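You operate a simulated robot arm through the tools that you are given. There is no shell and no other tool. Be economical: measure what you need, move in short steps, check, and stop when the job is done.

The job below is to be done with a simulated robot arm. You get a single attempt, and the scene is never put back.

## Task
Take the dish from the grey table and leave it on top of the paper pack on the grey table. Take the sieve with the largest size on its label from the grey table and leave it on the white filter plate there. Stack the plug labelled "29" from the grey table on top of the plug marked "65". Put the steel cup from the grey table in the bottom of the sink. Put the jug from the grey table in the bottom of the sink. Fetch the tin that says "59" from the grey table and set it on the cream tile there. Put the tongs on the blue table away on the tiled bench. Put the cream cylinder from the blue table on the furnace bench. Open the pellet tray, take the pellet on the steel table and put it away in the inside of the pellet tray, then shut the tray. Count the filters on the steel table, then put as many of the glass bottles from the steel table on the wooden table. The order is free. Set down upright: jug, glass bottle.

The check looks at the end state, three seconds after you hand in, the way a careful person would. Anything else that was tipped, shoved, dropped, spilled or broken makes it a failure.

## Robot
A 7-joint arm with a two-finger parallel gripper on a trunk, on a base that drives. Base frame: it is fixed to the floor where the robot stands at the start and does not move with it; the origin is under the middle of the robot, x ahead of it, y to its left, z up; the surface under the hand at the start is at about z = 780. Units: mm, degrees, N and s.
Its first joint turns from -166.0 to 166.0 degrees. Places, roughly: bottom of the sink (37x20 cm) [760, -3440, 680]; cream cylinder (6x6x4 cm) [-1400, -900, 800]; dish (9x9x3 cm) [500, -100, 800]; filter [-4750, 2000, 1000]; filter plate (12x12x2 cm) [800, 200, 800]; furnace bench [2800, 900, 800]; glass bottle [-5000, 2500, 1000]; inside of the pellet tray [-1200, 1200, 800]; jug [1000, 250, 750]; paper pack [500, -750, 750]; pellet (3x3x2 cm) [-4900, 3000, 900]; pellet tray [-1200, 1200, 800]; plug [750, -500, 750]; sieve [1000, -500, 750]; steel cup (5x5x3 cm) [1100, 100, 800]; tile (10x10x2 cm) [900, -500, 800]; tiled bench [2800, -900, 800]; tin [750, -1000, 750]; tongs (23x8x3 cm) [-1600, -1100, 800]; wooden table [-1300, 5000, 800]. Payload 4.4 kg.
The tool frame sits at the grasp point between the pads (the TCP): z along the fingers, y along the line on which they close. The tips reach 23 mm beyond it. The gripper opens to 94 mm. The fingers are 38 mm wide and 10 mm thick; the gripper's body (54 by 96 mm) begins 39 mm behind the TCP.
Orientation is told as [roll, pitch, yaw] about the base's x, y, z axes, in that order, counted from this pose: with the fingers straight down and closing along the base's y, the tool's x points along the base's -x, its y along +y and its z along -z.

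## Interface
- The arm moves only by the tool arm_command. Its argument "motion" is a list of rows, each a list of 6 numbers: the shift along the base's x, y, z in units of 50 mm (1.0 is 50 mm), then the turn, a rotation vector about the base's x, y, z in units of 8 degrees (1.0 is 8 degrees). In form: [[dx, dy, dz, rx, ry, rz], ...]. A call has 1 to 12 rows; each row shifts and turns the commanded pose from where the row before left it. "fingers" is the gripper command, from -1 (shut) to 1 (fully open), values between in proportion, set as the call begins (left out, the last holds). A call with a number of a shift or a turn outside -1 to 1 is refused whole. Rows are played at 5 a second. More than 50 mm and 8.6 degrees between two rows, or a gripper value outside its range, and nothing of the call is played. Where a pose cannot be reached the arm comes as near as it can. A force on the tool above 40 N (or 10 N above the force at the start of the call, whichever is more), or a blocked arm, ends the call early, and 0.2 s more pass. The fingers move at their own pace (about 108 mm/s each) and stop on an object; they squeeze with about 20 N. The grip force told is the motor's: it shows also when the fingers shut on nothing. Time passes only in rows, and 0.2 s behind the last, so rows that do not move let the fingers close. The reply holds the time, the measured pose of the TCP, the force on the tool along the base axes, the opening and the grip force, in the units named above and with some noise, with the torque about the TCP (base axes, N m) and any sound that the robot's microphone picked up.
- Cameras (640 x 400 px; columns grow to the right, rows downward): "scene" is now at [173.7, 187.4, 1462.6]; the picture's right is [-0.55, -0.83, 0.00], its down [-0.53, 0.35, -0.77] and it looks along [0.65, -0.43, -0.63] (base axes); focal length 274 px, centre (320, 200). "wrist" rides on the gripper at [86, 16, -74] in the tool frame; the picture's right is [-0.18, 0.98, 0.00], its down [-0.58, -0.11, -0.81] and it looks along [-0.79, -0.15, 0.59] (tool axes); focal length 243 px, centre (320, 200). There is no depth. A picture from a camera that has moved, and an enlarged one, comes with that camera's place and axes in the base frame and with its lens.
- get_image(camera): a new picture of that camera. The clock stands still meanwhile.
- drive_base(legs): drives the robot by 1 to 6 legs, each [ahead, left, turn to the left] in mm, mm and degrees, along the robot's own axes; the way and the turn of a leg run together, so that a leg with both is an arc; at most 1500 mm and 180 degrees a leg. The arm and the cameras ride along, it lands a little off, and it stops where it bumps. It gives what a move gives.
- aim_head(pan, tilt): turns the head with the scene camera to pan (to the left, within 120 degrees either way) and tilt (down, from -29 to 69), counted from straight ahead of the robot. It gives what a move gives.
- close_up(camera, box): a new picture of the part [left, top, right, bottom] of that camera's present view, enlarged. The clock stands still meanwhile.
- close_job(): hands the job in; it is judged then, once.

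Go step by step. Nothing tells you exact positions but the pictures and the camera data: compare them with the known pose of the tool, close in by small moves and look again before you grip or let go. The budget is 567 turns and 360 pictures, counting those below and the enlarged ones. Unless the task says otherwise, let go and move clear before handing in, and close with one line.

The tools are called after ">>>" as name(argument=value, ...) on one line, values as JSON. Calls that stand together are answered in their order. arm_command: Moves the arm, as the interface text tells. Its arguments: {"type":"object","properties":{"motion":{"type":"array","items":{"type":"array","items":{"type":"number"}}},"fingers":{"type":"number"}},"required":["motion"]} The other tools are called the same way: drive_base (legs) drives the base; aim_head (pan, tilt) turns the head that bears the scene camera; get_image (camera) takes a picture; close_up (camera, box) takes an enlarged picture of a part of a camera's view; close_job () hands the job in.

At the start:

```text
clock: 0.0
tool_pos: [548.1, -250.6, 1196.1]
ee_rot: [-0.1, 0.0, -0.1]
wrist_force: [1.2, 0.7, 0.4]
moment: [0.02, -0.02, -0.03]
opening: 94.0
gripper_force: 0.0
robot x, y, heading: [1.6, 0.5, -0.1]
head pan, tilt: [-33.4, 39.4]
```

scene: 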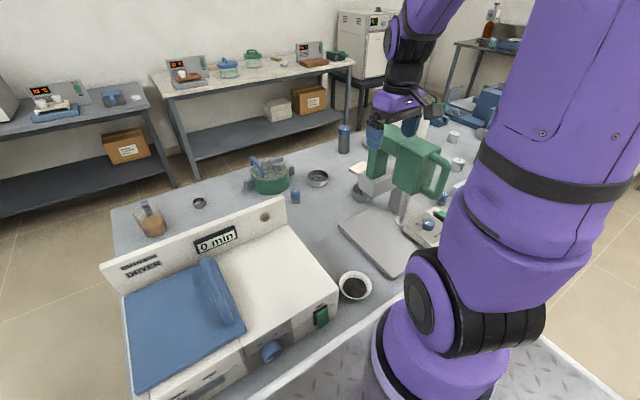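
wrist: 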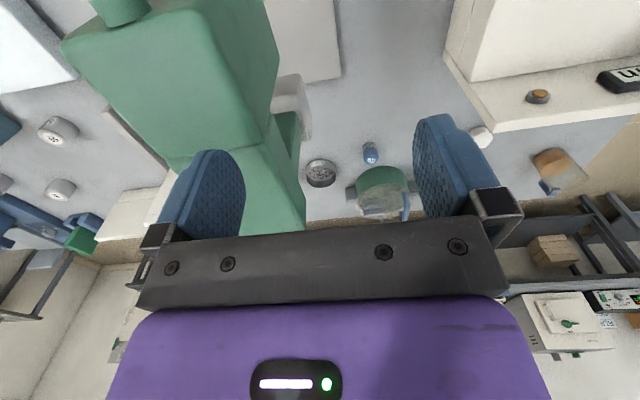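

I see the grey table in front with a dryer, jug and small items. I'll look around with the head first to find everything.

>>> aim_head(pan=0, tilt=45)

>>> get_image(camera="scene")

>>> aim_head(pan=-75, tilt=40)

>>> get_image(camera="scene")

```text
clock: 1.0
tool_pos: [549.7, -250.5, 1195.7]
ee_rot: [0.0, 0.0, 0.0]
wrist_force: [0.6, 0.8, 0.2]
moment: [0.02, -0.01, -0.02]
opening: 93.8
gripper_force: 0.1
robot x, y, heading: [2.4, -1.2, -0.1]
head pan, tilt: [0.0, 45.0]
```

```text
357 pictures are left
camera scene: at [183.7, 234.4, 1454.5], right [0.0, -1.0, 0.0], down [-0.71, 0.0, -0.71], along [0.71, 0.0, -0.71], focal length 274 px, centre (320, 200)
```

scene: 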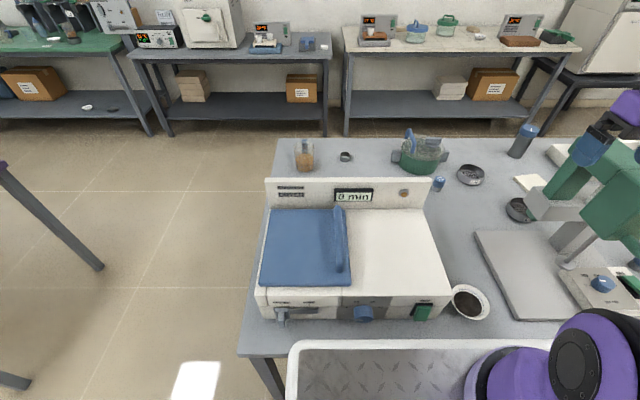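

```text
clock: 2.5
tool_pos: [547.7, -250.4, 1196.0]
ee_rot: [0.0, 0.0, 0.0]
wrist_force: [0.0, 0.3, -0.6]
moment: [0.02, 0.0, 0.0]
opening: 94.1
gripper_force: 0.1
robot x, y, heading: [1.1, -0.9, -0.1]
head pan, tilt: [-75.0, 40.0]
```

```text
356 pictures are left
camera scene: at [124.5, 152.4, 1461.7], right [-0.97, -0.26, 0.0], down [-0.17, 0.62, -0.77], along [0.2, -0.74, -0.64], focal length 274 px, centre (320, 200)
```

scene: 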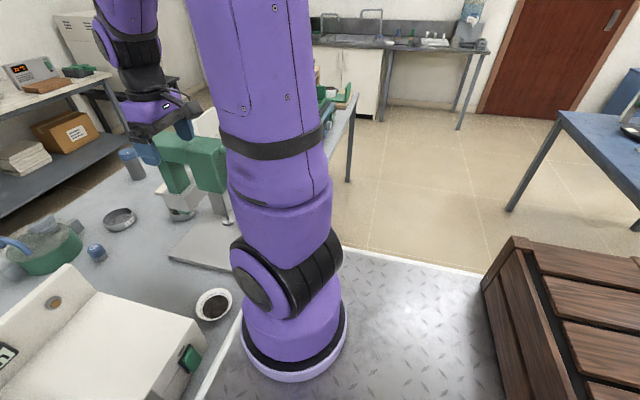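

The dish with dark contents sits near (490,-130), the jug is beyond it, and there's a crate behind me to the right. I'll look around the rest of the room.

>>> aim_head(pan=-120, tilt=30)

>>> get_image(camera="scene")

>>> aim_head(pan=120, tilt=30)

>>> get_image(camera="scene")

>>> aim_head(pan=60, tilt=30)

>>> get_image(camera="scene")

```text
clock: 3.6
tool_pos: [548.2, -250.7, 1195.0]
ee_rot: [0.1, 0.0, 0.0]
wrist_force: [-0.2, 0.9, -0.3]
moment: [0.0, 0.01, 0.01]
opening: 94.1
gripper_force: 0.1
robot x, y, heading: [-3.7, -1.8, -0.1]
head pan, tilt: [-120.0, 30.0]
```

```text
355 pictures are left
camera scene: at [57.2, 156.1, 1477.1], right [-0.87, 0.5, 0.0], down [0.25, 0.43, -0.87], along [-0.43, -0.75, -0.5], focal length 274 px, centre (320, 200)
```

scene: 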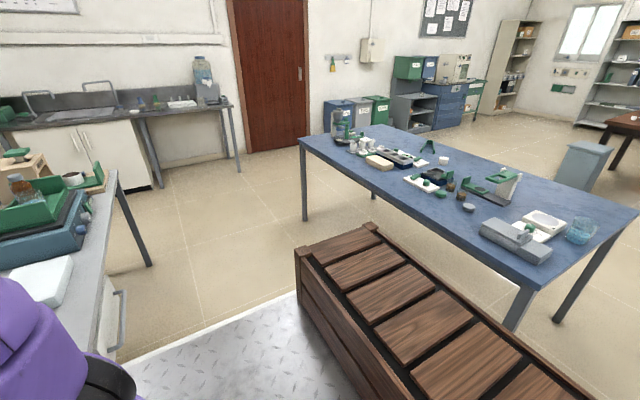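

```text
clock: 7.0
tool_pos: [548.7, -250.4, 1195.2]
ee_rot: [0.0, 0.1, 0.0]
wrist_force: [-0.1, 0.2, 0.2]
moment: [-0.04, -0.05, -0.02]
opening: 93.9
gripper_force: 0.0
robot x, y, heading: [-1.1, 0.9, -0.0]
head pan, tilt: [120.0, 30.0]
```

```text
354 pictures are left
camera scene: at [57.2, 312.8, 1477.1], right [0.87, 0.5, 0.0], down [0.25, -0.43, -0.87], along [-0.43, 0.75, -0.5], focal length 274 px, centre (320, 200)
```

scene: 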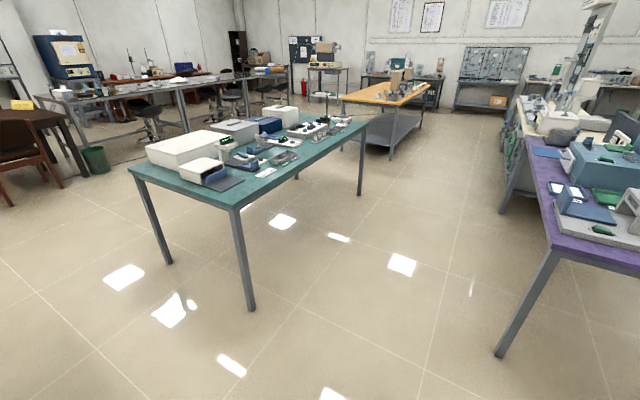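

```text
clock: 8.3
tool_pos: [548.7, -249.7, 1195.7]
ee_rot: [0.0, 0.0, 0.0]
wrist_force: [-0.6, 0.1, 0.0]
moment: [-0.01, 0.02, 0.0]
opening: 93.8
gripper_force: 0.2
robot x, y, heading: [1.8, -1.2, 0.2]
head pan, tilt: [60.0, 30.0]
```

```text
353 pictures are left
camera scene: at [147.6, 312.8, 1477.1], right [0.87, -0.5, 0.0], down [-0.25, -0.43, -0.87], along [0.43, 0.75, -0.5], focal length 274 px, centre (320, 200)
```

scene: 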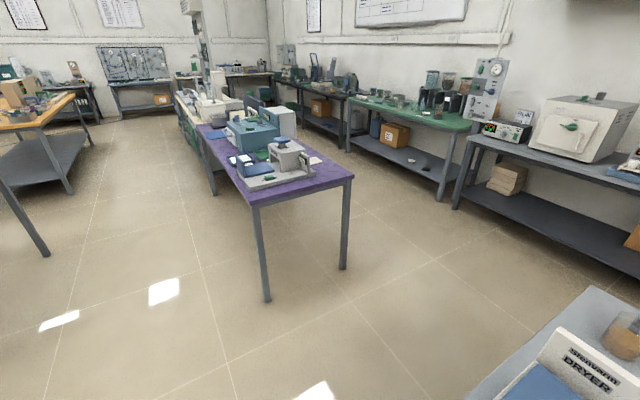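

Green stand near (680,-480) is tall, so I raise the arm before driving right for a view of the table.

>>> arm_command(motion=[[-0.5, 0.5, 1, 0, 0, 0], [-0.5, 0.5, 1, 0, 0, 0], [-0.5, 0.5, 1, 0, 0, 0], [-0.5, 0.5, 1, 0, 0, 0], [0, 0, 1, 0, 0, 0], [0, 0, 1, 0, 0, 0]])

>>> aim_head(pan=-35, tilt=40)

>>> get_image(camera="scene")

>>> get_image(camera="wrist")

```text
refused: row 1 steps farther than a row can; nothing moved
```

```text
clock: 10.0
tool_pos: [548.4, -249.2, 1195.9]
ee_rot: [0.1, 0.0, 0.1]
wrist_force: [-0.2, 0.2, 0.1]
moment: [0.0, -0.01, 0.05]
opening: 93.9
gripper_force: 0.1
robot x, y, heading: [0.3, 0.6, 0.1]
head pan, tilt: [-35.0, 40.0]
```

```text
352 pictures are left
camera scene: at [172.1, 185.7, 1461.7], right [-0.57, -0.82, 0.0], down [-0.53, 0.37, -0.77], along [0.63, -0.44, -0.64], focal length 274 px, centre (320, 200)
```

scene: 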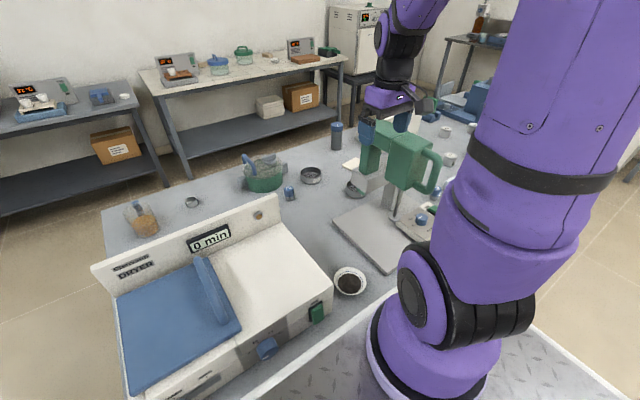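

```text
351 pictures are left
camera wrist: at [461.8, -233.4, 1270.2], right [0.18, 0.98, 0.0], down [0.58, -0.11, 0.81], along [0.79, -0.15, -0.59], focal length 243 px, centre (320, 200)
```

wrist: 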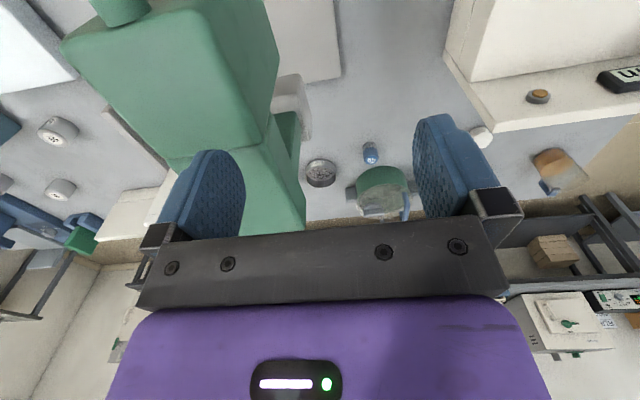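

The step was too long, so I resend it as straight moves.

>>> arm_command(motion=[[0, 0, 1, 0, 0, 0], [0, 0, 1, 0, 0, 0], [0, 0, 1, 0, 0, 0], [0, 0, 1, 0, 0, 0], [-1, 0, 0, 0, 0, 0], [-1, 0, 0, 0, 0, 0]])

>>> drive_base(legs=[[0, -700, 0]])

>>> aim_head(pan=20, tilt=45)

>>> get_image(camera="scene")

>>> get_image(camera="wrist")

```text
clock: 11.4
tool_pos: [449.1, -249.6, 1395.6]
ee_rot: [0.0, 0.2, 0.0]
wrist_force: [0.1, 0.3, -0.1]
moment: [-0.01, 0.04, 0.0]
opening: 94.1
gripper_force: 0.0
robot x, y, heading: [2.6, 1.7, 0.1]
head pan, tilt: [-35.0, 40.0]
```

```text
clock: 15.2
tool_pos: [449.7, -950.6, 1395.7]
ee_rot: [0.0, 0.1, 0.0]
wrist_force: [-0.3, -0.6, -0.4]
moment: [0.01, 0.06, 0.01]
opening: 93.8
gripper_force: 0.0
robot x, y, heading: [1.4, -700.2, 0.1]
head pan, tilt: [-35.0, 40.0]
```

```text
clock: 16.5
tool_pos: [450.4, -949.6, 1396.1]
ee_rot: [-0.1, 0.0, 0.0]
wrist_force: [0.2, -0.9, -0.6]
moment: [0.02, 0.03, 0.03]
opening: 94.0
gripper_force: 0.1
robot x, y, heading: [0.3, -702.4, 0.3]
head pan, tilt: [20.0, 45.0]
```

```text
350 pictures are left
camera scene: at [179.0, -439.3, 1454.5], right [0.34, -0.94, 0.0], down [-0.66, -0.24, -0.71], along [0.66, 0.24, -0.71], focal length 274 px, centre (320, 200)
```

scene: 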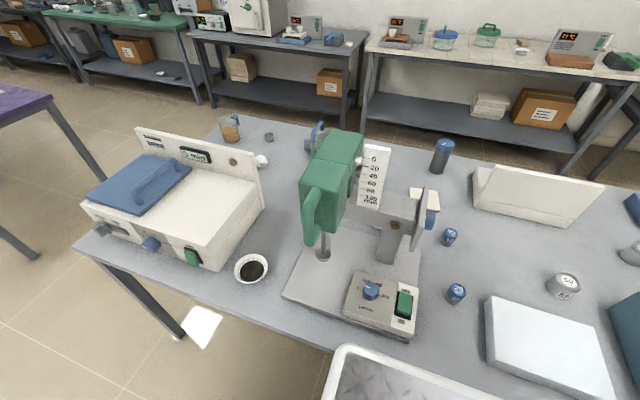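

```text
349 pictures are left
camera wrist: at [363.4, -934.1, 1470.3], right [0.18, 0.98, 0.0], down [0.58, -0.11, 0.81], along [0.79, -0.15, -0.59], focal length 243 px, centre (320, 200)
```

wrist: 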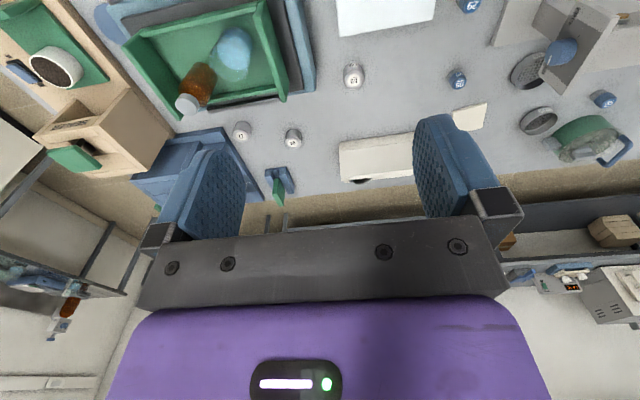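

Now I see plugs (blue, numbered), tins (grey, numbered), sieves and the paper pack. Close-ups to read the labels.

>>> close_up(camera="wrist", box=[420, 0, 640, 200])

>>> close_up(camera="wrist", box=[220, 20, 500, 200])

>>> close_up(camera="scene", box=[380, 120, 640, 320])

>>> aim_head(pan=-15, tilt=45)

>>> get_image(camera="scene")

```text
2.00 times, centred on (530, 100) of wrist
camera zoom: at [363.4, -934.1, 1470.3], right [0.18, 0.98, 0.0], down [0.58, -0.11, 0.81], along [0.79, -0.15, -0.59], focal length 485 px, centre (-100, 400)
```

zoom: 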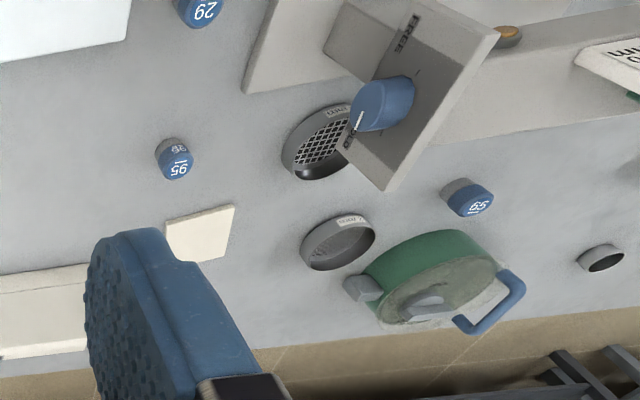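

```text
2.22 times, centred on (360, 110) of wrist
camera zoom: at [363.4, -934.1, 1470.3], right [0.18, 0.98, 0.0], down [0.58, -0.11, 0.81], along [0.79, -0.15, -0.59], focal length 539 px, centre (231, 400)
```

zoom: 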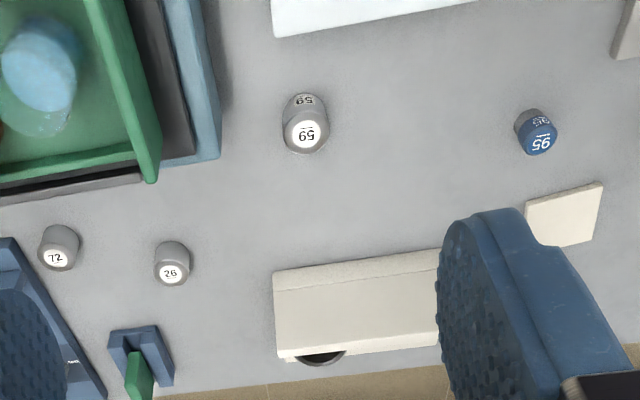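

```text
2.00 times, centred on (510, 220) of scene
camera zoom: at [179.0, -439.3, 1454.5], right [0.34, -0.94, 0.0], down [-0.66, -0.24, -0.71], along [0.66, 0.24, -0.71], focal length 548 px, centre (-60, 160)
```

zoom: 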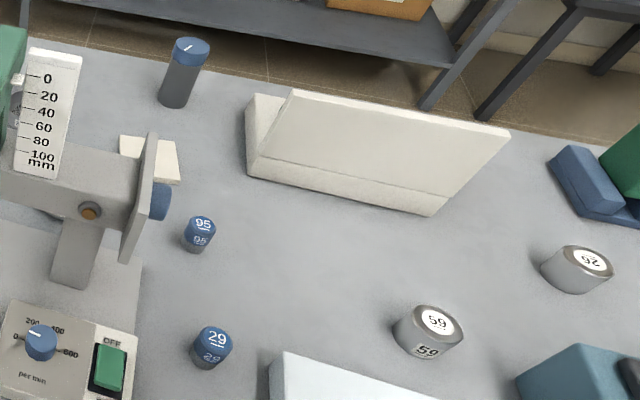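

```text
clock: 17.5
tool_pos: [450.2, -951.3, 1396.4]
ee_rot: [0.0, 0.0, 0.1]
wrist_force: [-0.4, 0.1, -0.4]
moment: [-0.01, -0.01, 0.02]
opening: 93.9
gripper_force: 0.2
robot x, y, heading: [2.6, -699.3, 0.2]
head pan, tilt: [-15.0, 45.0]
```

```text
345 pictures are left
camera scene: at [181.3, -488.0, 1454.5], right [-0.26, -0.97, 0.0], down [-0.68, 0.18, -0.71], along [0.68, -0.18, -0.71], focal length 274 px, centre (320, 200)
```

scene: 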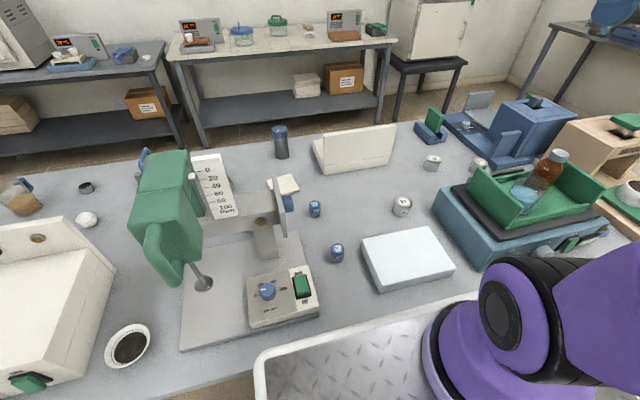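

Three plugs: 29 near (593,-647), one near (778,-629), one near (907,-188). Sieves near (780,-432), (969,-323), and one behind the cream stand. I zoom in on labels.

>>> close_up(camera="wrist", box=[500, 45, 564, 85])

>>> close_up(camera="wrist", box=[510, 95, 574, 135])

>>> close_up(camera="wrist", box=[580, 80, 628, 110])

>>> close_up(camera="scene", box=[290, 195, 354, 270])

>>> close_up(camera="scene", box=[40, 160, 160, 235])

```text
10.00 times, centred on (532, 65) of wrist
camera zoom: at [363.4, -934.1, 1470.3], right [0.18, 0.98, 0.0], down [0.58, -0.11, 0.81], along [0.79, -0.15, -0.59], focal length 2426 px, centre (-1800, 1550)
```

zoom: 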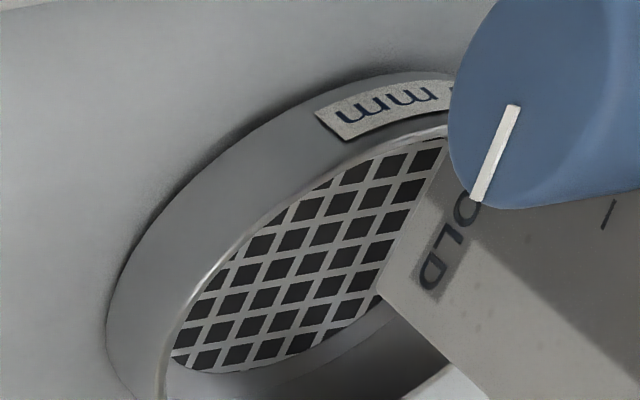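

```text
10.00 times, centred on (542, 115) of wrist
camera zoom: at [363.4, -934.1, 1470.3], right [0.18, 0.98, 0.0], down [0.58, -0.11, 0.81], along [0.79, -0.15, -0.59], focal length 2426 px, centre (-1900, 1050)
```

zoom: 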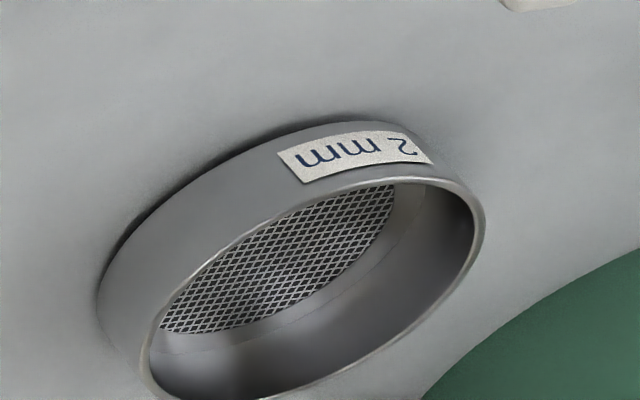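

```text
13.33 times, centred on (604, 95) of wrist
camera zoom: at [363.4, -934.1, 1470.3], right [0.18, 0.98, 0.0], down [0.58, -0.11, 0.81], along [0.79, -0.15, -0.59], focal length 3235 px, centre (-3467, 1600)
```

zoom: 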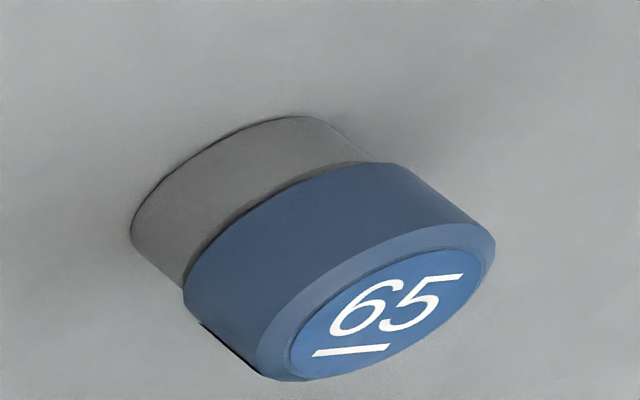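

```text
5.33 times, centred on (322, 232) of scene
camera zoom: at [181.3, -488.0, 1454.5], right [-0.26, -0.97, 0.0], down [-0.68, 0.18, -0.71], along [0.68, -0.18, -0.71], focal length 1460 px, centre (309, 27)
```

zoom: 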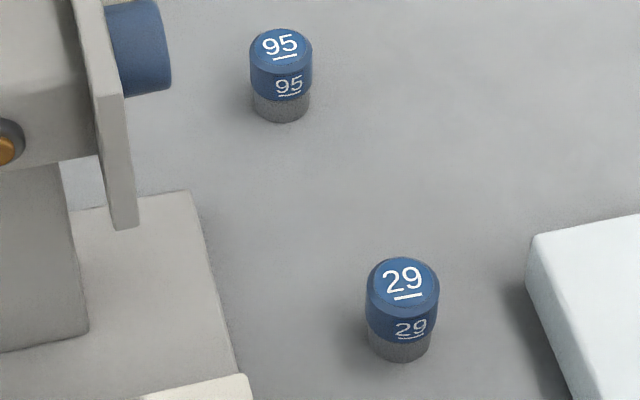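

```text
5.33 times, centred on (100, 198) of scene
camera zoom: at [181.3, -488.0, 1454.5], right [-0.26, -0.97, 0.0], down [-0.68, 0.18, -0.71], along [0.68, -0.18, -0.71], focal length 1460 px, centre (1493, 213)
```

zoom: 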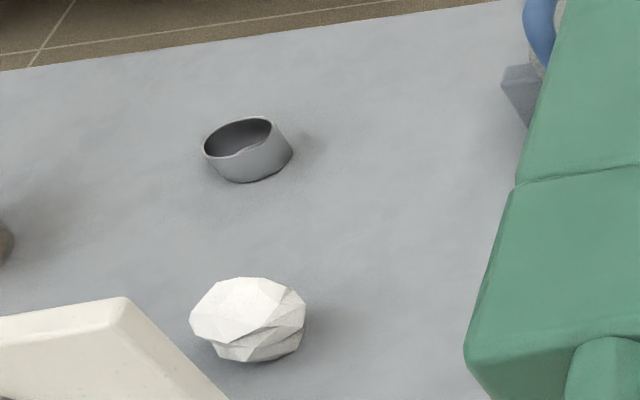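

65 is the plug near (907,-188). I start with tin 59: move the arm over it and check with the wrist camera.

>>> arm_command(motion=[[1, 0, 0, 0, 0, 0], [1, 0, 0, 0, 0, 0], [1, 0, 0, 0, 0, 0], [1, 0.4, 0, 0, 0, 0], [0.9, 0.4, 0, 0, 0, 0], [0, 0, -1, 0, 0, 0], [0, 0, -1, 0, 0, 0], [0, 0, -1, 0, 0, 0], [0, 0, -1, 0, 0, 0], [0, 0, -1, 0, 0, 0], [0, 0, -1, 0, 0, 0]])

>>> get_image(camera="wrist")

>>> get_image(camera="scene")

```text
refused: row 4 steps farther than a row can; nothing moved
```

```text
339 pictures are left
camera wrist: at [363.4, -934.1, 1470.3], right [0.18, 0.98, 0.0], down [0.58, -0.11, 0.81], along [0.79, -0.15, -0.59], focal length 243 px, centre (320, 200)
```

wrist: 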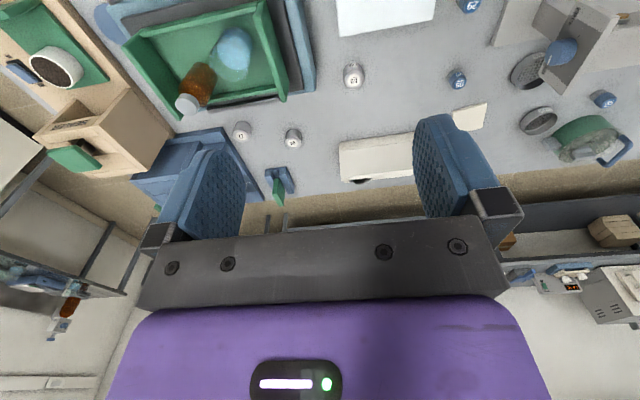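

```text
338 pictures are left
camera scene: at [181.3, -488.0, 1454.5], right [-0.26, -0.97, 0.0], down [-0.68, 0.18, -0.71], along [0.68, -0.18, -0.71], focal length 274 px, centre (320, 200)
```

scene: 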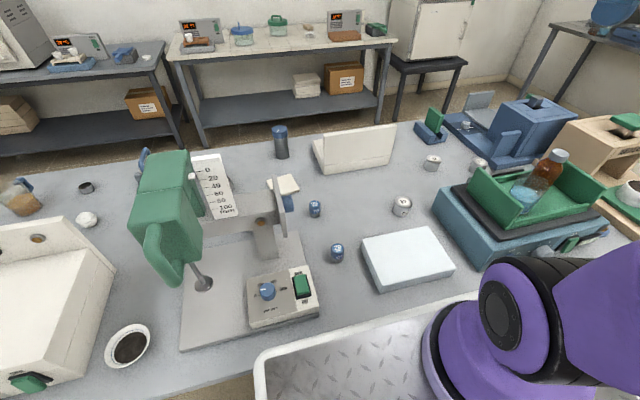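

Retry with legal step lengths.

>>> arm_command(motion=[[0.9, 0.16, 0, 0, 0, 0], [0.9, 0.16, 0, 0, 0, 0], [0.9, 0.16, 0, 0, 0, 0], [0.9, 0.16, 0, 0, 0, 0], [0.9, 0.16, 0, 0, 0, 0], [0.64, 0.06, -0.7, 0, 0, 0], [0, 0, -1, 0, 0, 0], [0, 0, -1, 0, 0, 0], [0, 0, -1, 0, 0, 0], [0, 0, -1, 0, 0, 0], [0, 0, -1, 0, 0, 0], [0, 0, -1, 0, 0, 0]])

>>> get_image(camera="wrist")

```text
clock: 20.1
tool_pos: [706.7, -908.4, 1060.5]
ee_rot: [0.1, -0.1, 0.1]
wrist_force: [0.0, -0.3, 0.1]
moment: [0.0, -0.04, -0.02]
opening: 94.0
gripper_force: 0.1
robot x, y, heading: [0.3, -702.5, 0.2]
head pan, tilt: [-15.0, 45.0]
```

```text
337 pictures are left
camera wrist: at [619.3, -891.0, 1135.0], right [0.18, 0.98, 0.0], down [0.58, -0.11, 0.81], along [0.79, -0.15, -0.59], focal length 243 px, centre (320, 200)
```

wrist: 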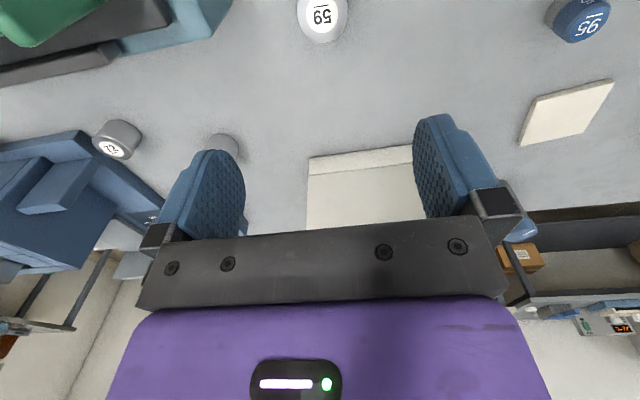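

Tin 59 is right below at about (709,-906). Descending around it.

>>> arm_command(motion=[[0.06, 0.04, -0.98, 0, 0, 0], [0, 0, -1, 0, 0, 0], [0, 0, -1, 0, 0, 0], [0, 0, -1, 0, 0, 0], [0, 0, -0.9, 0, 0, 0]])

>>> get_image(camera="wrist")

>>> aim_head(pan=-20, tilt=40)

>>> get_image(camera="scene")

```text
clock: 21.3
tool_pos: [709.0, -906.6, 816.4]
ee_rot: [0.0, 0.0, 0.0]
wrist_force: [1.0, 0.6, 0.1]
moment: [-0.01, -0.01, 0.02]
opening: 94.2
gripper_force: 0.0
robot x, y, heading: [0.3, -703.5, 0.2]
head pan, tilt: [-15.0, 45.0]
```

```text
336 pictures are left
camera wrist: at [622.8, -889.1, 890.9], right [0.18, 0.98, 0.0], down [0.58, -0.11, 0.81], along [0.79, -0.15, -0.59], focal length 243 px, centre (320, 200)
```

wrist: 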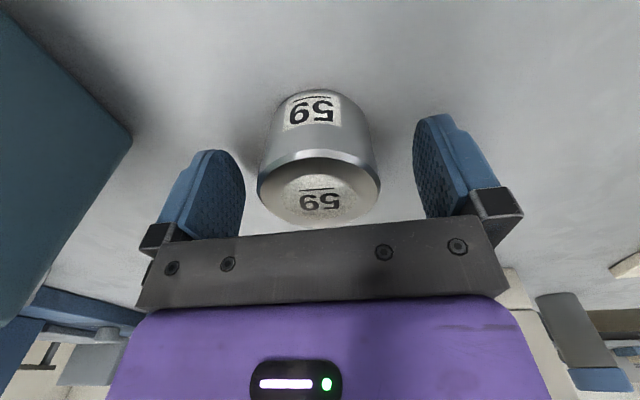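

```text
clock: 21.9
tool_pos: [709.2, -906.5, 816.8]
ee_rot: [0.0, 0.0, 0.1]
wrist_force: [-0.2, 1.1, 0.5]
moment: [0.02, 0.02, 0.0]
opening: 93.9
gripper_force: 0.2
robot x, y, heading: [0.6, -705.6, 0.2]
head pan, tilt: [-20.0, 40.0]
```

```text
335 pictures are left
camera scene: at [182.7, -496.1, 1461.7], right [-0.34, -0.94, 0.0], down [-0.6, 0.22, -0.77], along [0.72, -0.26, -0.64], focal length 274 px, centre (320, 200)
```

scene: 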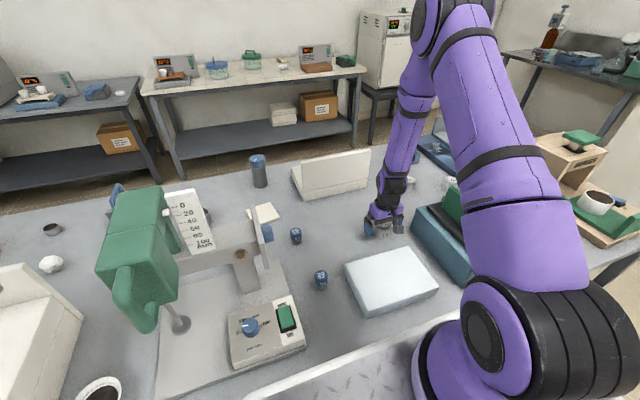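

Tin centred. Close and lift.

>>> arm_command(motion=[[0, 0, 0, 0, 0, 0], [0, 0, 0, 0, 0, 0], [0, 0, 0, 0, 0, 0], [0, 0, 0.4, 0, 0, 0], [0, 0, 1, 0, 0, 0], [0, 0, 1, 0, 0, 0], [0, 0, 1, 0, 0, 0], [0, 0, 1, 0, 0, 0]], fingers=-1)

>>> get_image(camera="wrist")

```text
clock: 23.7
tool_pos: [710.8, -907.9, 1035.7]
ee_rot: [-0.1, 0.0, 0.1]
wrist_force: [1.3, -0.7, -0.7]
moment: [0.01, 0.08, 0.01]
opening: 0.0
gripper_force: 19.6
robot x, y, heading: [2.3, -702.6, 0.3]
head pan, tilt: [-20.0, 40.0]
```

```text
334 pictures are left
camera wrist: at [624.7, -890.3, 1110.2], right [0.18, 0.98, 0.0], down [0.58, -0.11, 0.8], along [0.79, -0.15, -0.59], focal length 243 px, centre (320, 200)
```

wrist: 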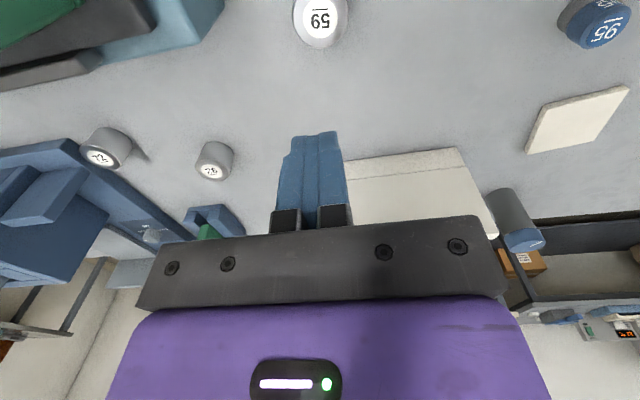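

The fingers closed on nothing, and the tin still stands in place. I go back down, close, and check the opening before lifting slowly.

>>> arm_command(motion=[[0, 0, -1, 0, 0, 0], [0, 0, -1, 0, 0, 0], [0, 0, -1, 0, 0, 0], [0, 0, -1, 0, 0, 0], [0, 0, -0.5, 0, 0, 0]], fingers=1)

>>> arm_command(motion=[[0, 0, 0, 0, 0, 0], [0, 0, 0, 0, 0, 0], [0, 0, 0, 0, 0, 0], [0, 0, 0, 0, 0, 0]], fingers=-1)

>>> get_image(camera="wrist")

```text
clock: 24.9
tool_pos: [708.4, -905.4, 811.9]
ee_rot: [0.1, 0.0, 0.2]
wrist_force: [0.2, -0.7, 0.9]
moment: [-0.01, -0.03, -0.04]
opening: 94.0
gripper_force: 0.2
robot x, y, heading: [-2.7, -701.8, -0.0]
head pan, tilt: [-20.0, 40.0]
```

```text
clock: 25.9
tool_pos: [709.6, -906.5, 812.7]
ee_rot: [0.0, 0.1, 0.2]
wrist_force: [0.1, -0.2, 0.1]
moment: [0.02, -0.01, -0.03]
opening: 55.3
gripper_force: 20.0
robot x, y, heading: [-2.8, -703.9, 0.1]
head pan, tilt: [-20.0, 40.0]
```

```text
333 pictures are left
camera wrist: at [623.0, -888.7, 886.7], right [0.18, 0.98, 0.0], down [0.58, -0.11, 0.81], along [0.79, -0.15, -0.59], focal length 243 px, centre (320, 200)
```

wrist: 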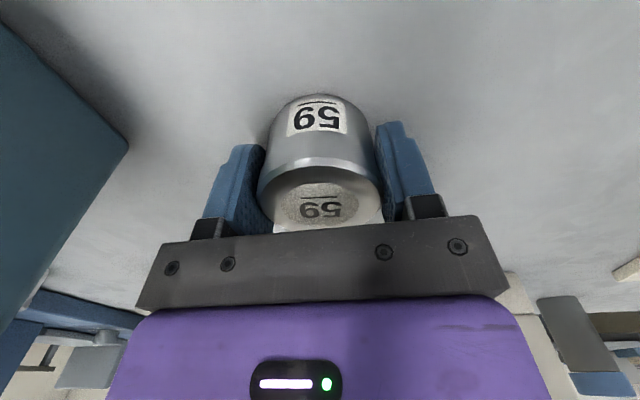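

Grip holds at 55 mm. Lifting slowly.

>>> arm_command(motion=[[0, 0, 0.1, 0, 0, 0], [0, 0, 0.1, 0, 0, 0], [0, 0, 0.2, 0, 0, 0], [0, 0, 0.2, 0, 0, 0], [0, 0, 0.2, 0, 0, 0]])

```text
clock: 27.1
tool_pos: [709.0, -905.3, 852.6]
ee_rot: [0.0, 0.0, 0.1]
wrist_force: [-0.3, 0.1, -1.4]
moment: [-0.04, -0.02, -0.03]
opening: 55.2
gripper_force: 20.5
robot x, y, heading: [1.2, -701.5, -0.1]
head pan, tilt: [-20.0, 40.0]
```

Held. Raise and carry towards the tile, then look before lowering.

>>> arm_command(motion=[[0, 0, 0.5, 0, 0, 0], [0, 0, 0.9, 0, 0, 0], [0, 0, 0.9, 0, 0, 0], [0, 0, 0.5, 0, 0, 0], [0.3, 0.5, 0, 0, 0, 0], [0.46, 0.82, 0, 0, 0, 0], [0.46, 0.82, 0, 0, 0, 0], [0.46, 0.82, 0, 0, 0, 0], [0.46, 0.82, 0, 0, 0, 0], [0.46, 0.82, 0, 0, 0, 0], [0.46, 0.82, 0, 0, 0, 0], [0.3, 0.5, 0, 0, 0, 0]])

>>> get_image(camera="wrist")

>>> aim_head(pan=0, tilt=40)

>>> get_image(camera="scene")

```text
clock: 29.7
tool_pos: [877.2, -612.2, 991.0]
ee_rot: [0.0, 0.0, 0.2]
wrist_force: [0.4, 0.0, -1.8]
moment: [0.05, 0.02, 0.02]
opening: 55.3
gripper_force: 20.6
robot x, y, heading: [4.2, -700.8, -0.0]
head pan, tilt: [-20.0, 40.0]
```

```text
332 pictures are left
camera wrist: at [790.7, -595.0, 1066.1], right [0.18, 0.98, 0.0], down [0.58, -0.11, 0.81], along [0.79, -0.15, -0.59], focal length 243 px, centre (320, 200)
```

wrist: 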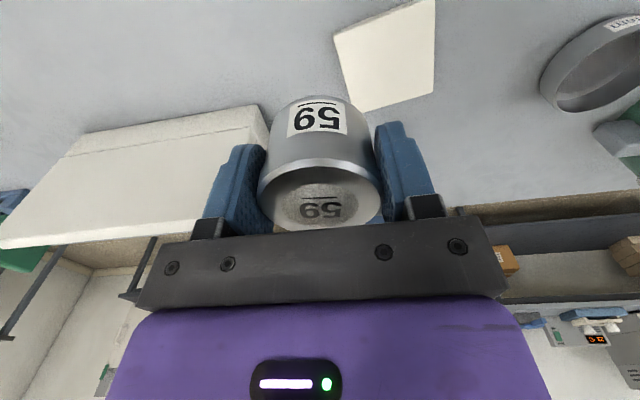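

```text
clock: 30.6
tool_pos: [876.3, -611.1, 991.4]
ee_rot: [0.1, -0.1, 0.1]
wrist_force: [-0.7, -0.9, -1.6]
moment: [-0.04, -0.03, 0.03]
opening: 55.3
gripper_force: 20.1
robot x, y, heading: [-0.9, -702.3, 0.2]
head pan, tilt: [0.0, 40.0]
```

```text
331 pictures are left
camera scene: at [187.8, -467.0, 1461.7], right [0.0, -1.0, 0.0], down [-0.64, 0.0, -0.77], along [0.77, 0.0, -0.64], focal length 274 px, centre (320, 200)
```

scene: 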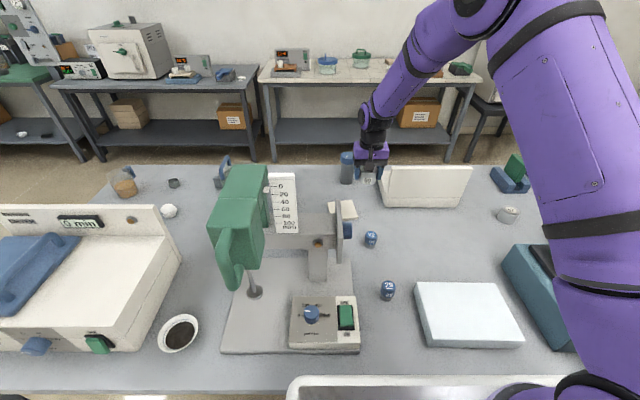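

Tile centre is near (917,-546). Move above it and lower partway.

>>> arm_command(motion=[[0.4, 0.66, 0, 0, 0, 0], [0.4, 0.66, 0, 0, 0, 0], [0, 0, -1, 0, 0, 0], [0, 0, -1, 0, 0, 0], [0, 0, -0.6, 0, 0, 0]])

>>> get_image(camera="wrist")

```text
clock: 31.8
tool_pos: [918.0, -544.3, 860.6]
ee_rot: [0.0, -0.1, 0.1]
wrist_force: [-0.3, 0.1, 0.7]
moment: [0.01, -0.01, 0.02]
opening: 55.4
gripper_force: 19.9
robot x, y, heading: [-0.5, -700.6, 0.1]
head pan, tilt: [0.0, 40.0]
```

```text
330 pictures are left
camera wrist: at [831.0, -527.7, 935.8], right [0.18, 0.98, 0.0], down [0.58, -0.11, 0.81], along [0.79, -0.15, -0.59], focal length 243 px, centre (320, 200)
```

wrist: 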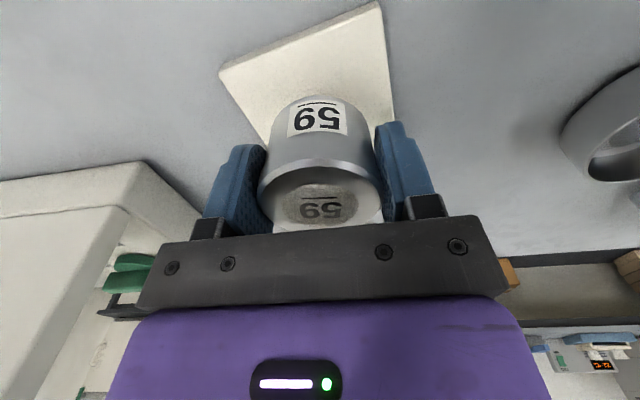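

Nearly centred; shift 6 mm forward and lower gently.

>>> arm_command(motion=[[0.12, 0, -0.2, 0, 0, 0], [0, 0, -0.25, 0, 0, 0], [0, 0, -0.1, 0, 0, 0], [0, 0, -0.06, 0, 0, 0], [0, 0, -0.06, 0, 0, 0], [0, 0, -0.06, 0, 0, 0]])

>>> get_image(camera="wrist")

```text
clock: 33.2
tool_pos: [923.7, -543.3, 825.5]
ee_rot: [0.0, 0.0, 0.1]
wrist_force: [-0.3, -0.1, 0.1]
moment: [-0.01, 0.03, -0.01]
opening: 55.4
gripper_force: 19.7
robot x, y, heading: [0.4, -705.7, 0.4]
head pan, tilt: [0.0, 40.0]
```

```text
329 pictures are left
camera wrist: at [837.3, -527.2, 899.5], right [0.18, 0.98, 0.0], down [0.58, -0.11, 0.81], along [0.79, -0.15, -0.59], focal length 243 px, centre (320, 200)
```

wrist: 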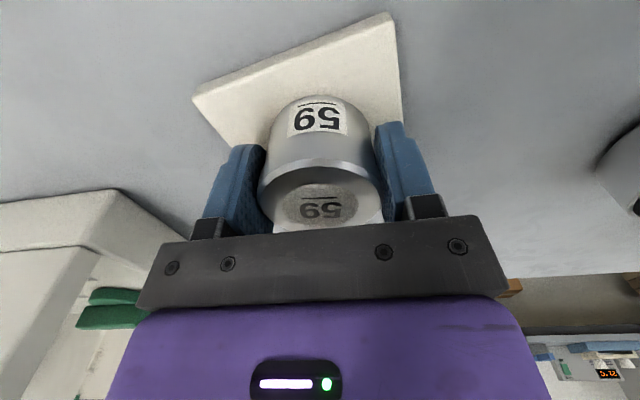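

Continue downward in tiny steps until contact.

>>> arm_command(motion=[[0, 0, -0.04, 0, 0, 0], [0, 0, -0.04, 0, 0, 0], [0, 0, 0, 0, 0, 0]])

```text
clock: 34.0
tool_pos: [924.7, -543.8, 821.7]
ee_rot: [0.1, -0.2, 0.1]
wrist_force: [3.5, 1.0, 15.3]
moment: [0.03, -0.08, -0.01]
opening: 55.5
gripper_force: 20.1
robot x, y, heading: [0.6, -703.6, -0.1]
head pan, tilt: [0.0, 40.0]
```

Contact made. Release and rise.

>>> arm_command(motion=[[0, 0, 0.03, 0, 0, 0], [0, 0, 0, 0, 0, 0], [0, 0, 0, 0, 0, 0]], fingers=1)

>>> arm_command(motion=[[0, 0, 0.4, 0, 0, 0], [0, 0, 0.8, 0, 0, 0], [0, 0, 1, 0, 0, 0], [0, 0, 1, 0, 0, 0]])

>>> get_image(camera="wrist")

```text
clock: 34.8
tool_pos: [923.6, -545.3, 822.5]
ee_rot: [-0.1, 0.0, 0.1]
wrist_force: [-0.2, 1.1, 0.1]
moment: [0.01, -0.01, -0.01]
opening: 94.1
gripper_force: 0.1
robot x, y, heading: [2.1, -700.0, 0.6]
head pan, tilt: [0.0, 40.0]
```

```text
clock: 35.8
tool_pos: [924.0, -545.5, 981.9]
ee_rot: [0.0, 0.1, 0.2]
wrist_force: [-0.4, -0.5, -1.6]
moment: [0.0, 0.02, 0.02]
opening: 93.9
gripper_force: 0.1
robot x, y, heading: [-0.8, -705.9, 0.2]
head pan, tilt: [0.0, 40.0]
```

```text
328 pictures are left
camera wrist: at [837.4, -527.4, 1056.1], right [0.18, 0.98, 0.0], down [0.58, -0.11, 0.81], along [0.79, -0.15, -0.59], focal length 243 px, centre (320, 200)
```

wrist: 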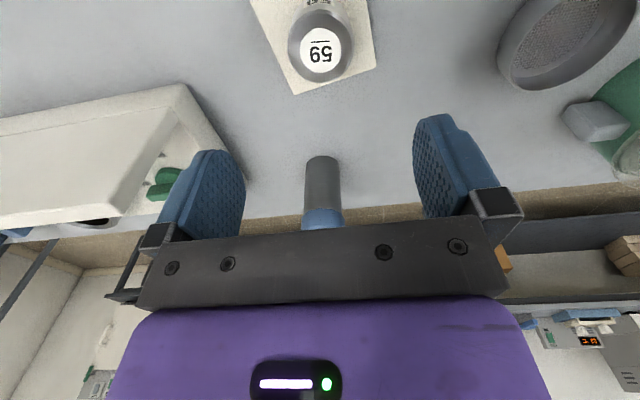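

Tin 59 is on the tile. Now I look behind the cream stand at the hidden sieve from above.

>>> arm_command(motion=[[0, 0, 1, 0, 0, 0], [0, 0, 1, 0, 0, 0], [0, 0, 1, 0, 0, 0], [0, 0, 1, 0, 0, 0], [0, 0, 1, 0, 0, 0], [0, -1, 0, 0, 0, 0], [0, -1, 0, 0, 0, 0], [0, -1, 0, 0, 0, 0], [0, -1, 0, 0, 0, 0], [0, -1, 0, 0, 0, 0], [0, -1, 0, 0, 0, 0]])

>>> get_image(camera="wrist")

```text
clock: 38.2
tool_pos: [923.8, -842.3, 1233.6]
ee_rot: [0.0, 0.0, 0.4]
wrist_force: [-0.8, 2.4, 0.6]
moment: [-0.07, 0.02, 0.0]
opening: 94.0
gripper_force: 0.0
robot x, y, heading: [-0.5, -702.0, 0.1]
head pan, tilt: [0.0, 40.0]
```

```text
327 pictures are left
camera wrist: at [838.0, -826.1, 1307.6], right [0.18, 0.98, 0.0], down [0.58, -0.11, 0.81], along [0.79, -0.15, -0.59], focal length 243 px, centre (320, 200)
```

wrist: 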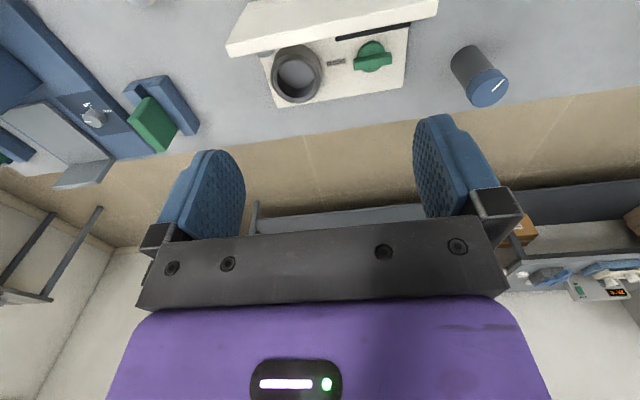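

That's just a device, not a sieve, so there are two sieves. I lift the arm, then reposition the base back and to the left so plug, dish and pack are all in reach.

>>> arm_command(motion=[[-1, 0, 0, 0, 0, 0], [-1, 0, 0, 0, 0, 0], [-1, 0, 0, 0, 0, 0], [-1, 0, 0, 0, 0, 0], [-0.7, 0, 0.7, 0, 0, 0], [-0.7, 0, 0.7, 0, 0, 0], [-0.7, 0, 0.7, 0, 0, 0]])

>>> drive_base(legs=[[-200, 0, 0], [0, 200, 0]])

>>> aim_head(pan=0, tilt=40)

>>> get_image(camera="scene")

>>> get_image(camera="wrist")

```text
clock: 39.8
tool_pos: [619.5, -843.4, 1337.3]
ee_rot: [0.1, 0.0, 0.1]
wrist_force: [0.4, 0.5, 0.0]
moment: [0.01, 0.01, -0.02]
opening: 93.7
gripper_force: 0.1
robot x, y, heading: [0.5, -702.5, -0.0]
head pan, tilt: [0.0, 40.0]
```

```text
clock: 42.5
tool_pos: [419.2, -645.9, 1337.9]
ee_rot: [0.0, -0.1, -0.1]
wrist_force: [1.0, -0.4, -0.1]
moment: [-0.01, -0.02, -0.01]
opening: 93.9
gripper_force: 0.0
robot x, y, heading: [-197.5, -500.7, -0.0]
head pan, tilt: [0.0, 40.0]
```

```text
clock: 43.1
tool_pos: [420.4, -645.5, 1338.4]
ee_rot: [0.0, -0.1, -0.1]
wrist_force: [-0.5, 0.0, 0.4]
moment: [0.01, -0.03, 0.03]
opening: 94.0
gripper_force: 0.1
robot x, y, heading: [-199.2, -504.7, -0.0]
head pan, tilt: [0.0, 40.0]
```

```text
326 pictures are left
camera scene: at [-11.2, -268.9, 1461.7], right [0.0, -1.0, 0.0], down [-0.64, 0.0, -0.77], along [0.77, 0.0, -0.64], focal length 274 px, centre (320, 200)
```

scene: 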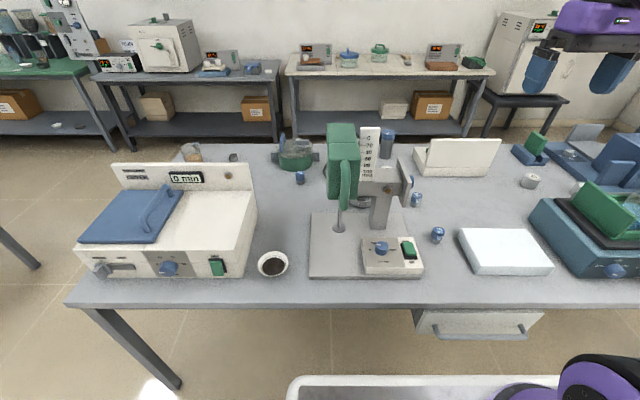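

```text
325 pictures are left
camera wrist: at [332.9, -629.3, 1411.9], right [0.18, 0.98, 0.0], down [0.58, -0.11, 0.81], along [0.79, -0.15, -0.59], focal length 243 px, centre (320, 200)
```

wrist: 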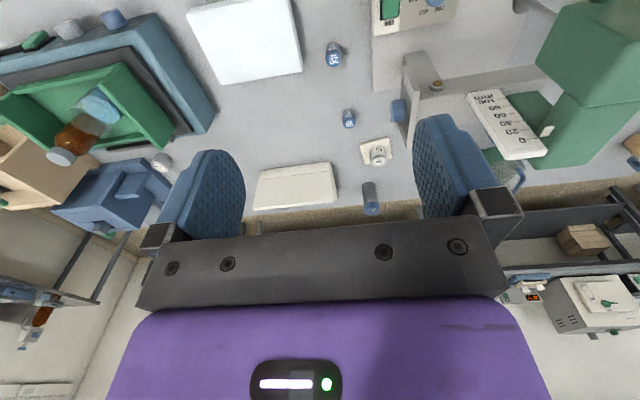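

Plug 29 at (592,-645). Moving over it.

>>> arm_command(motion=[[0.9, 0, -0.4, 0, 0, 0], [0.9, 0, -0.4, 0, 0, 0], [0.9, 0, -0.4, 0, 0, 0], [0.74, 0, -0.6, 0, 0, 0], [0, 0, -1, 0, 0, 0], [0, 0, -1, 0, 0, 0], [0, 0, -1, 0, 0, 0], [0, 0, -1, 0, 0, 0], [0, 0, -1, 0, 0, 0], [0, 0, -1, 0, 0, 0], [0, 0, -0.4, 0, 0, 0]])

>>> get_image(camera="wrist")

```text
clock: 45.5
tool_pos: [591.5, -645.7, 927.4]
ee_rot: [-0.1, 0.0, 0.0]
wrist_force: [0.1, 0.3, 1.1]
moment: [0.0, -0.01, 0.0]
opening: 94.0
gripper_force: 0.1
robot x, y, heading: [-199.6, -500.7, -0.1]
head pan, tilt: [0.0, 40.0]
```

```text
324 pictures are left
camera wrist: at [504.9, -628.6, 1001.5], right [0.18, 0.98, 0.0], down [0.58, -0.11, 0.81], along [0.79, -0.15, -0.59], focal length 243 px, centre (320, 200)
```

wrist: 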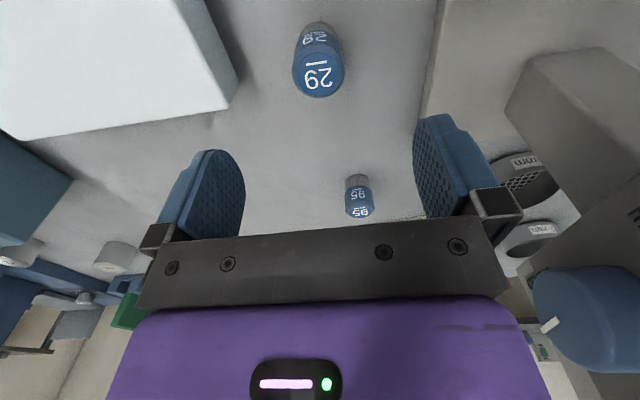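

Plug 29 is centred. I narrow the gripper to clear the paper pack and descend.

>>> arm_command(motion=[[0, 0, 0, 0, 0, 0], [0, 0, -0.8, 0, 0, 0], [0, 0, -0.8, 0, 0, 0], [0, 0, -0.7, 0, 0, 0]], fingers=0.3)

>>> get_image(camera="wrist")

```text
clock: 46.5
tool_pos: [591.9, -646.7, 813.7]
ee_rot: [0.0, -0.1, 0.0]
wrist_force: [0.1, 0.2, 0.2]
moment: [0.0, 0.02, -0.02]
opening: 61.1
gripper_force: 0.1
robot x, y, heading: [-204.5, -501.8, 0.2]
head pan, tilt: [0.0, 40.0]
```

```text
323 pictures are left
camera wrist: at [505.5, -629.1, 886.9], right [0.18, 0.98, 0.0], down [0.58, -0.11, 0.81], along [0.79, -0.15, -0.59], focal length 243 px, centre (320, 200)
```

wrist: 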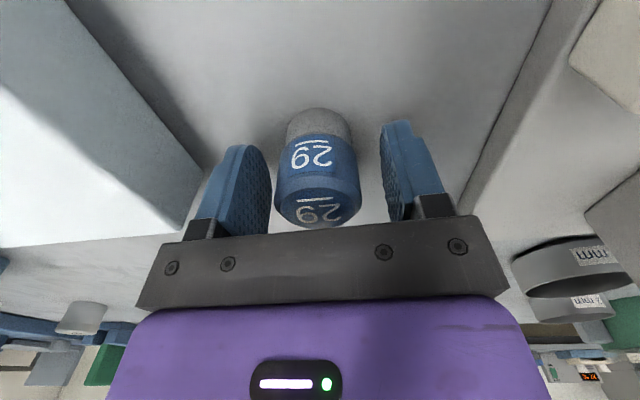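

Between the fingers; close and check.

>>> arm_command(motion=[[0, 0, 0, 0, 0, 0], [0, 0, 0, 0, 0, 0], [0, 0, 0, 0, 0, 0], [0, 0, 0.1, 0, 0, 0], [0, 0, 0.2, 0, 0, 0], [0, 0, 0.2, 0, 0, 0]], fingers=-1)

>>> get_image(camera="wrist")

```text
clock: 48.0
tool_pos: [591.0, -646.6, 837.9]
ee_rot: [0.0, 0.0, 0.0]
wrist_force: [-0.1, 0.0, -1.3]
moment: [0.02, 0.01, 0.01]
opening: 37.2
gripper_force: 19.6
robot x, y, heading: [-202.0, -503.1, -0.0]
head pan, tilt: [0.0, 40.0]
```

```text
322 pictures are left
camera wrist: at [505.3, -629.3, 911.9], right [0.18, 0.98, 0.0], down [0.58, -0.11, 0.81], along [0.79, -0.15, -0.59], focal length 243 px, centre (320, 200)
```

wrist: 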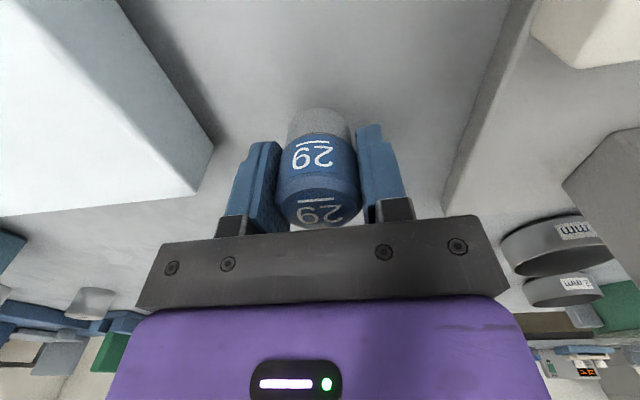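

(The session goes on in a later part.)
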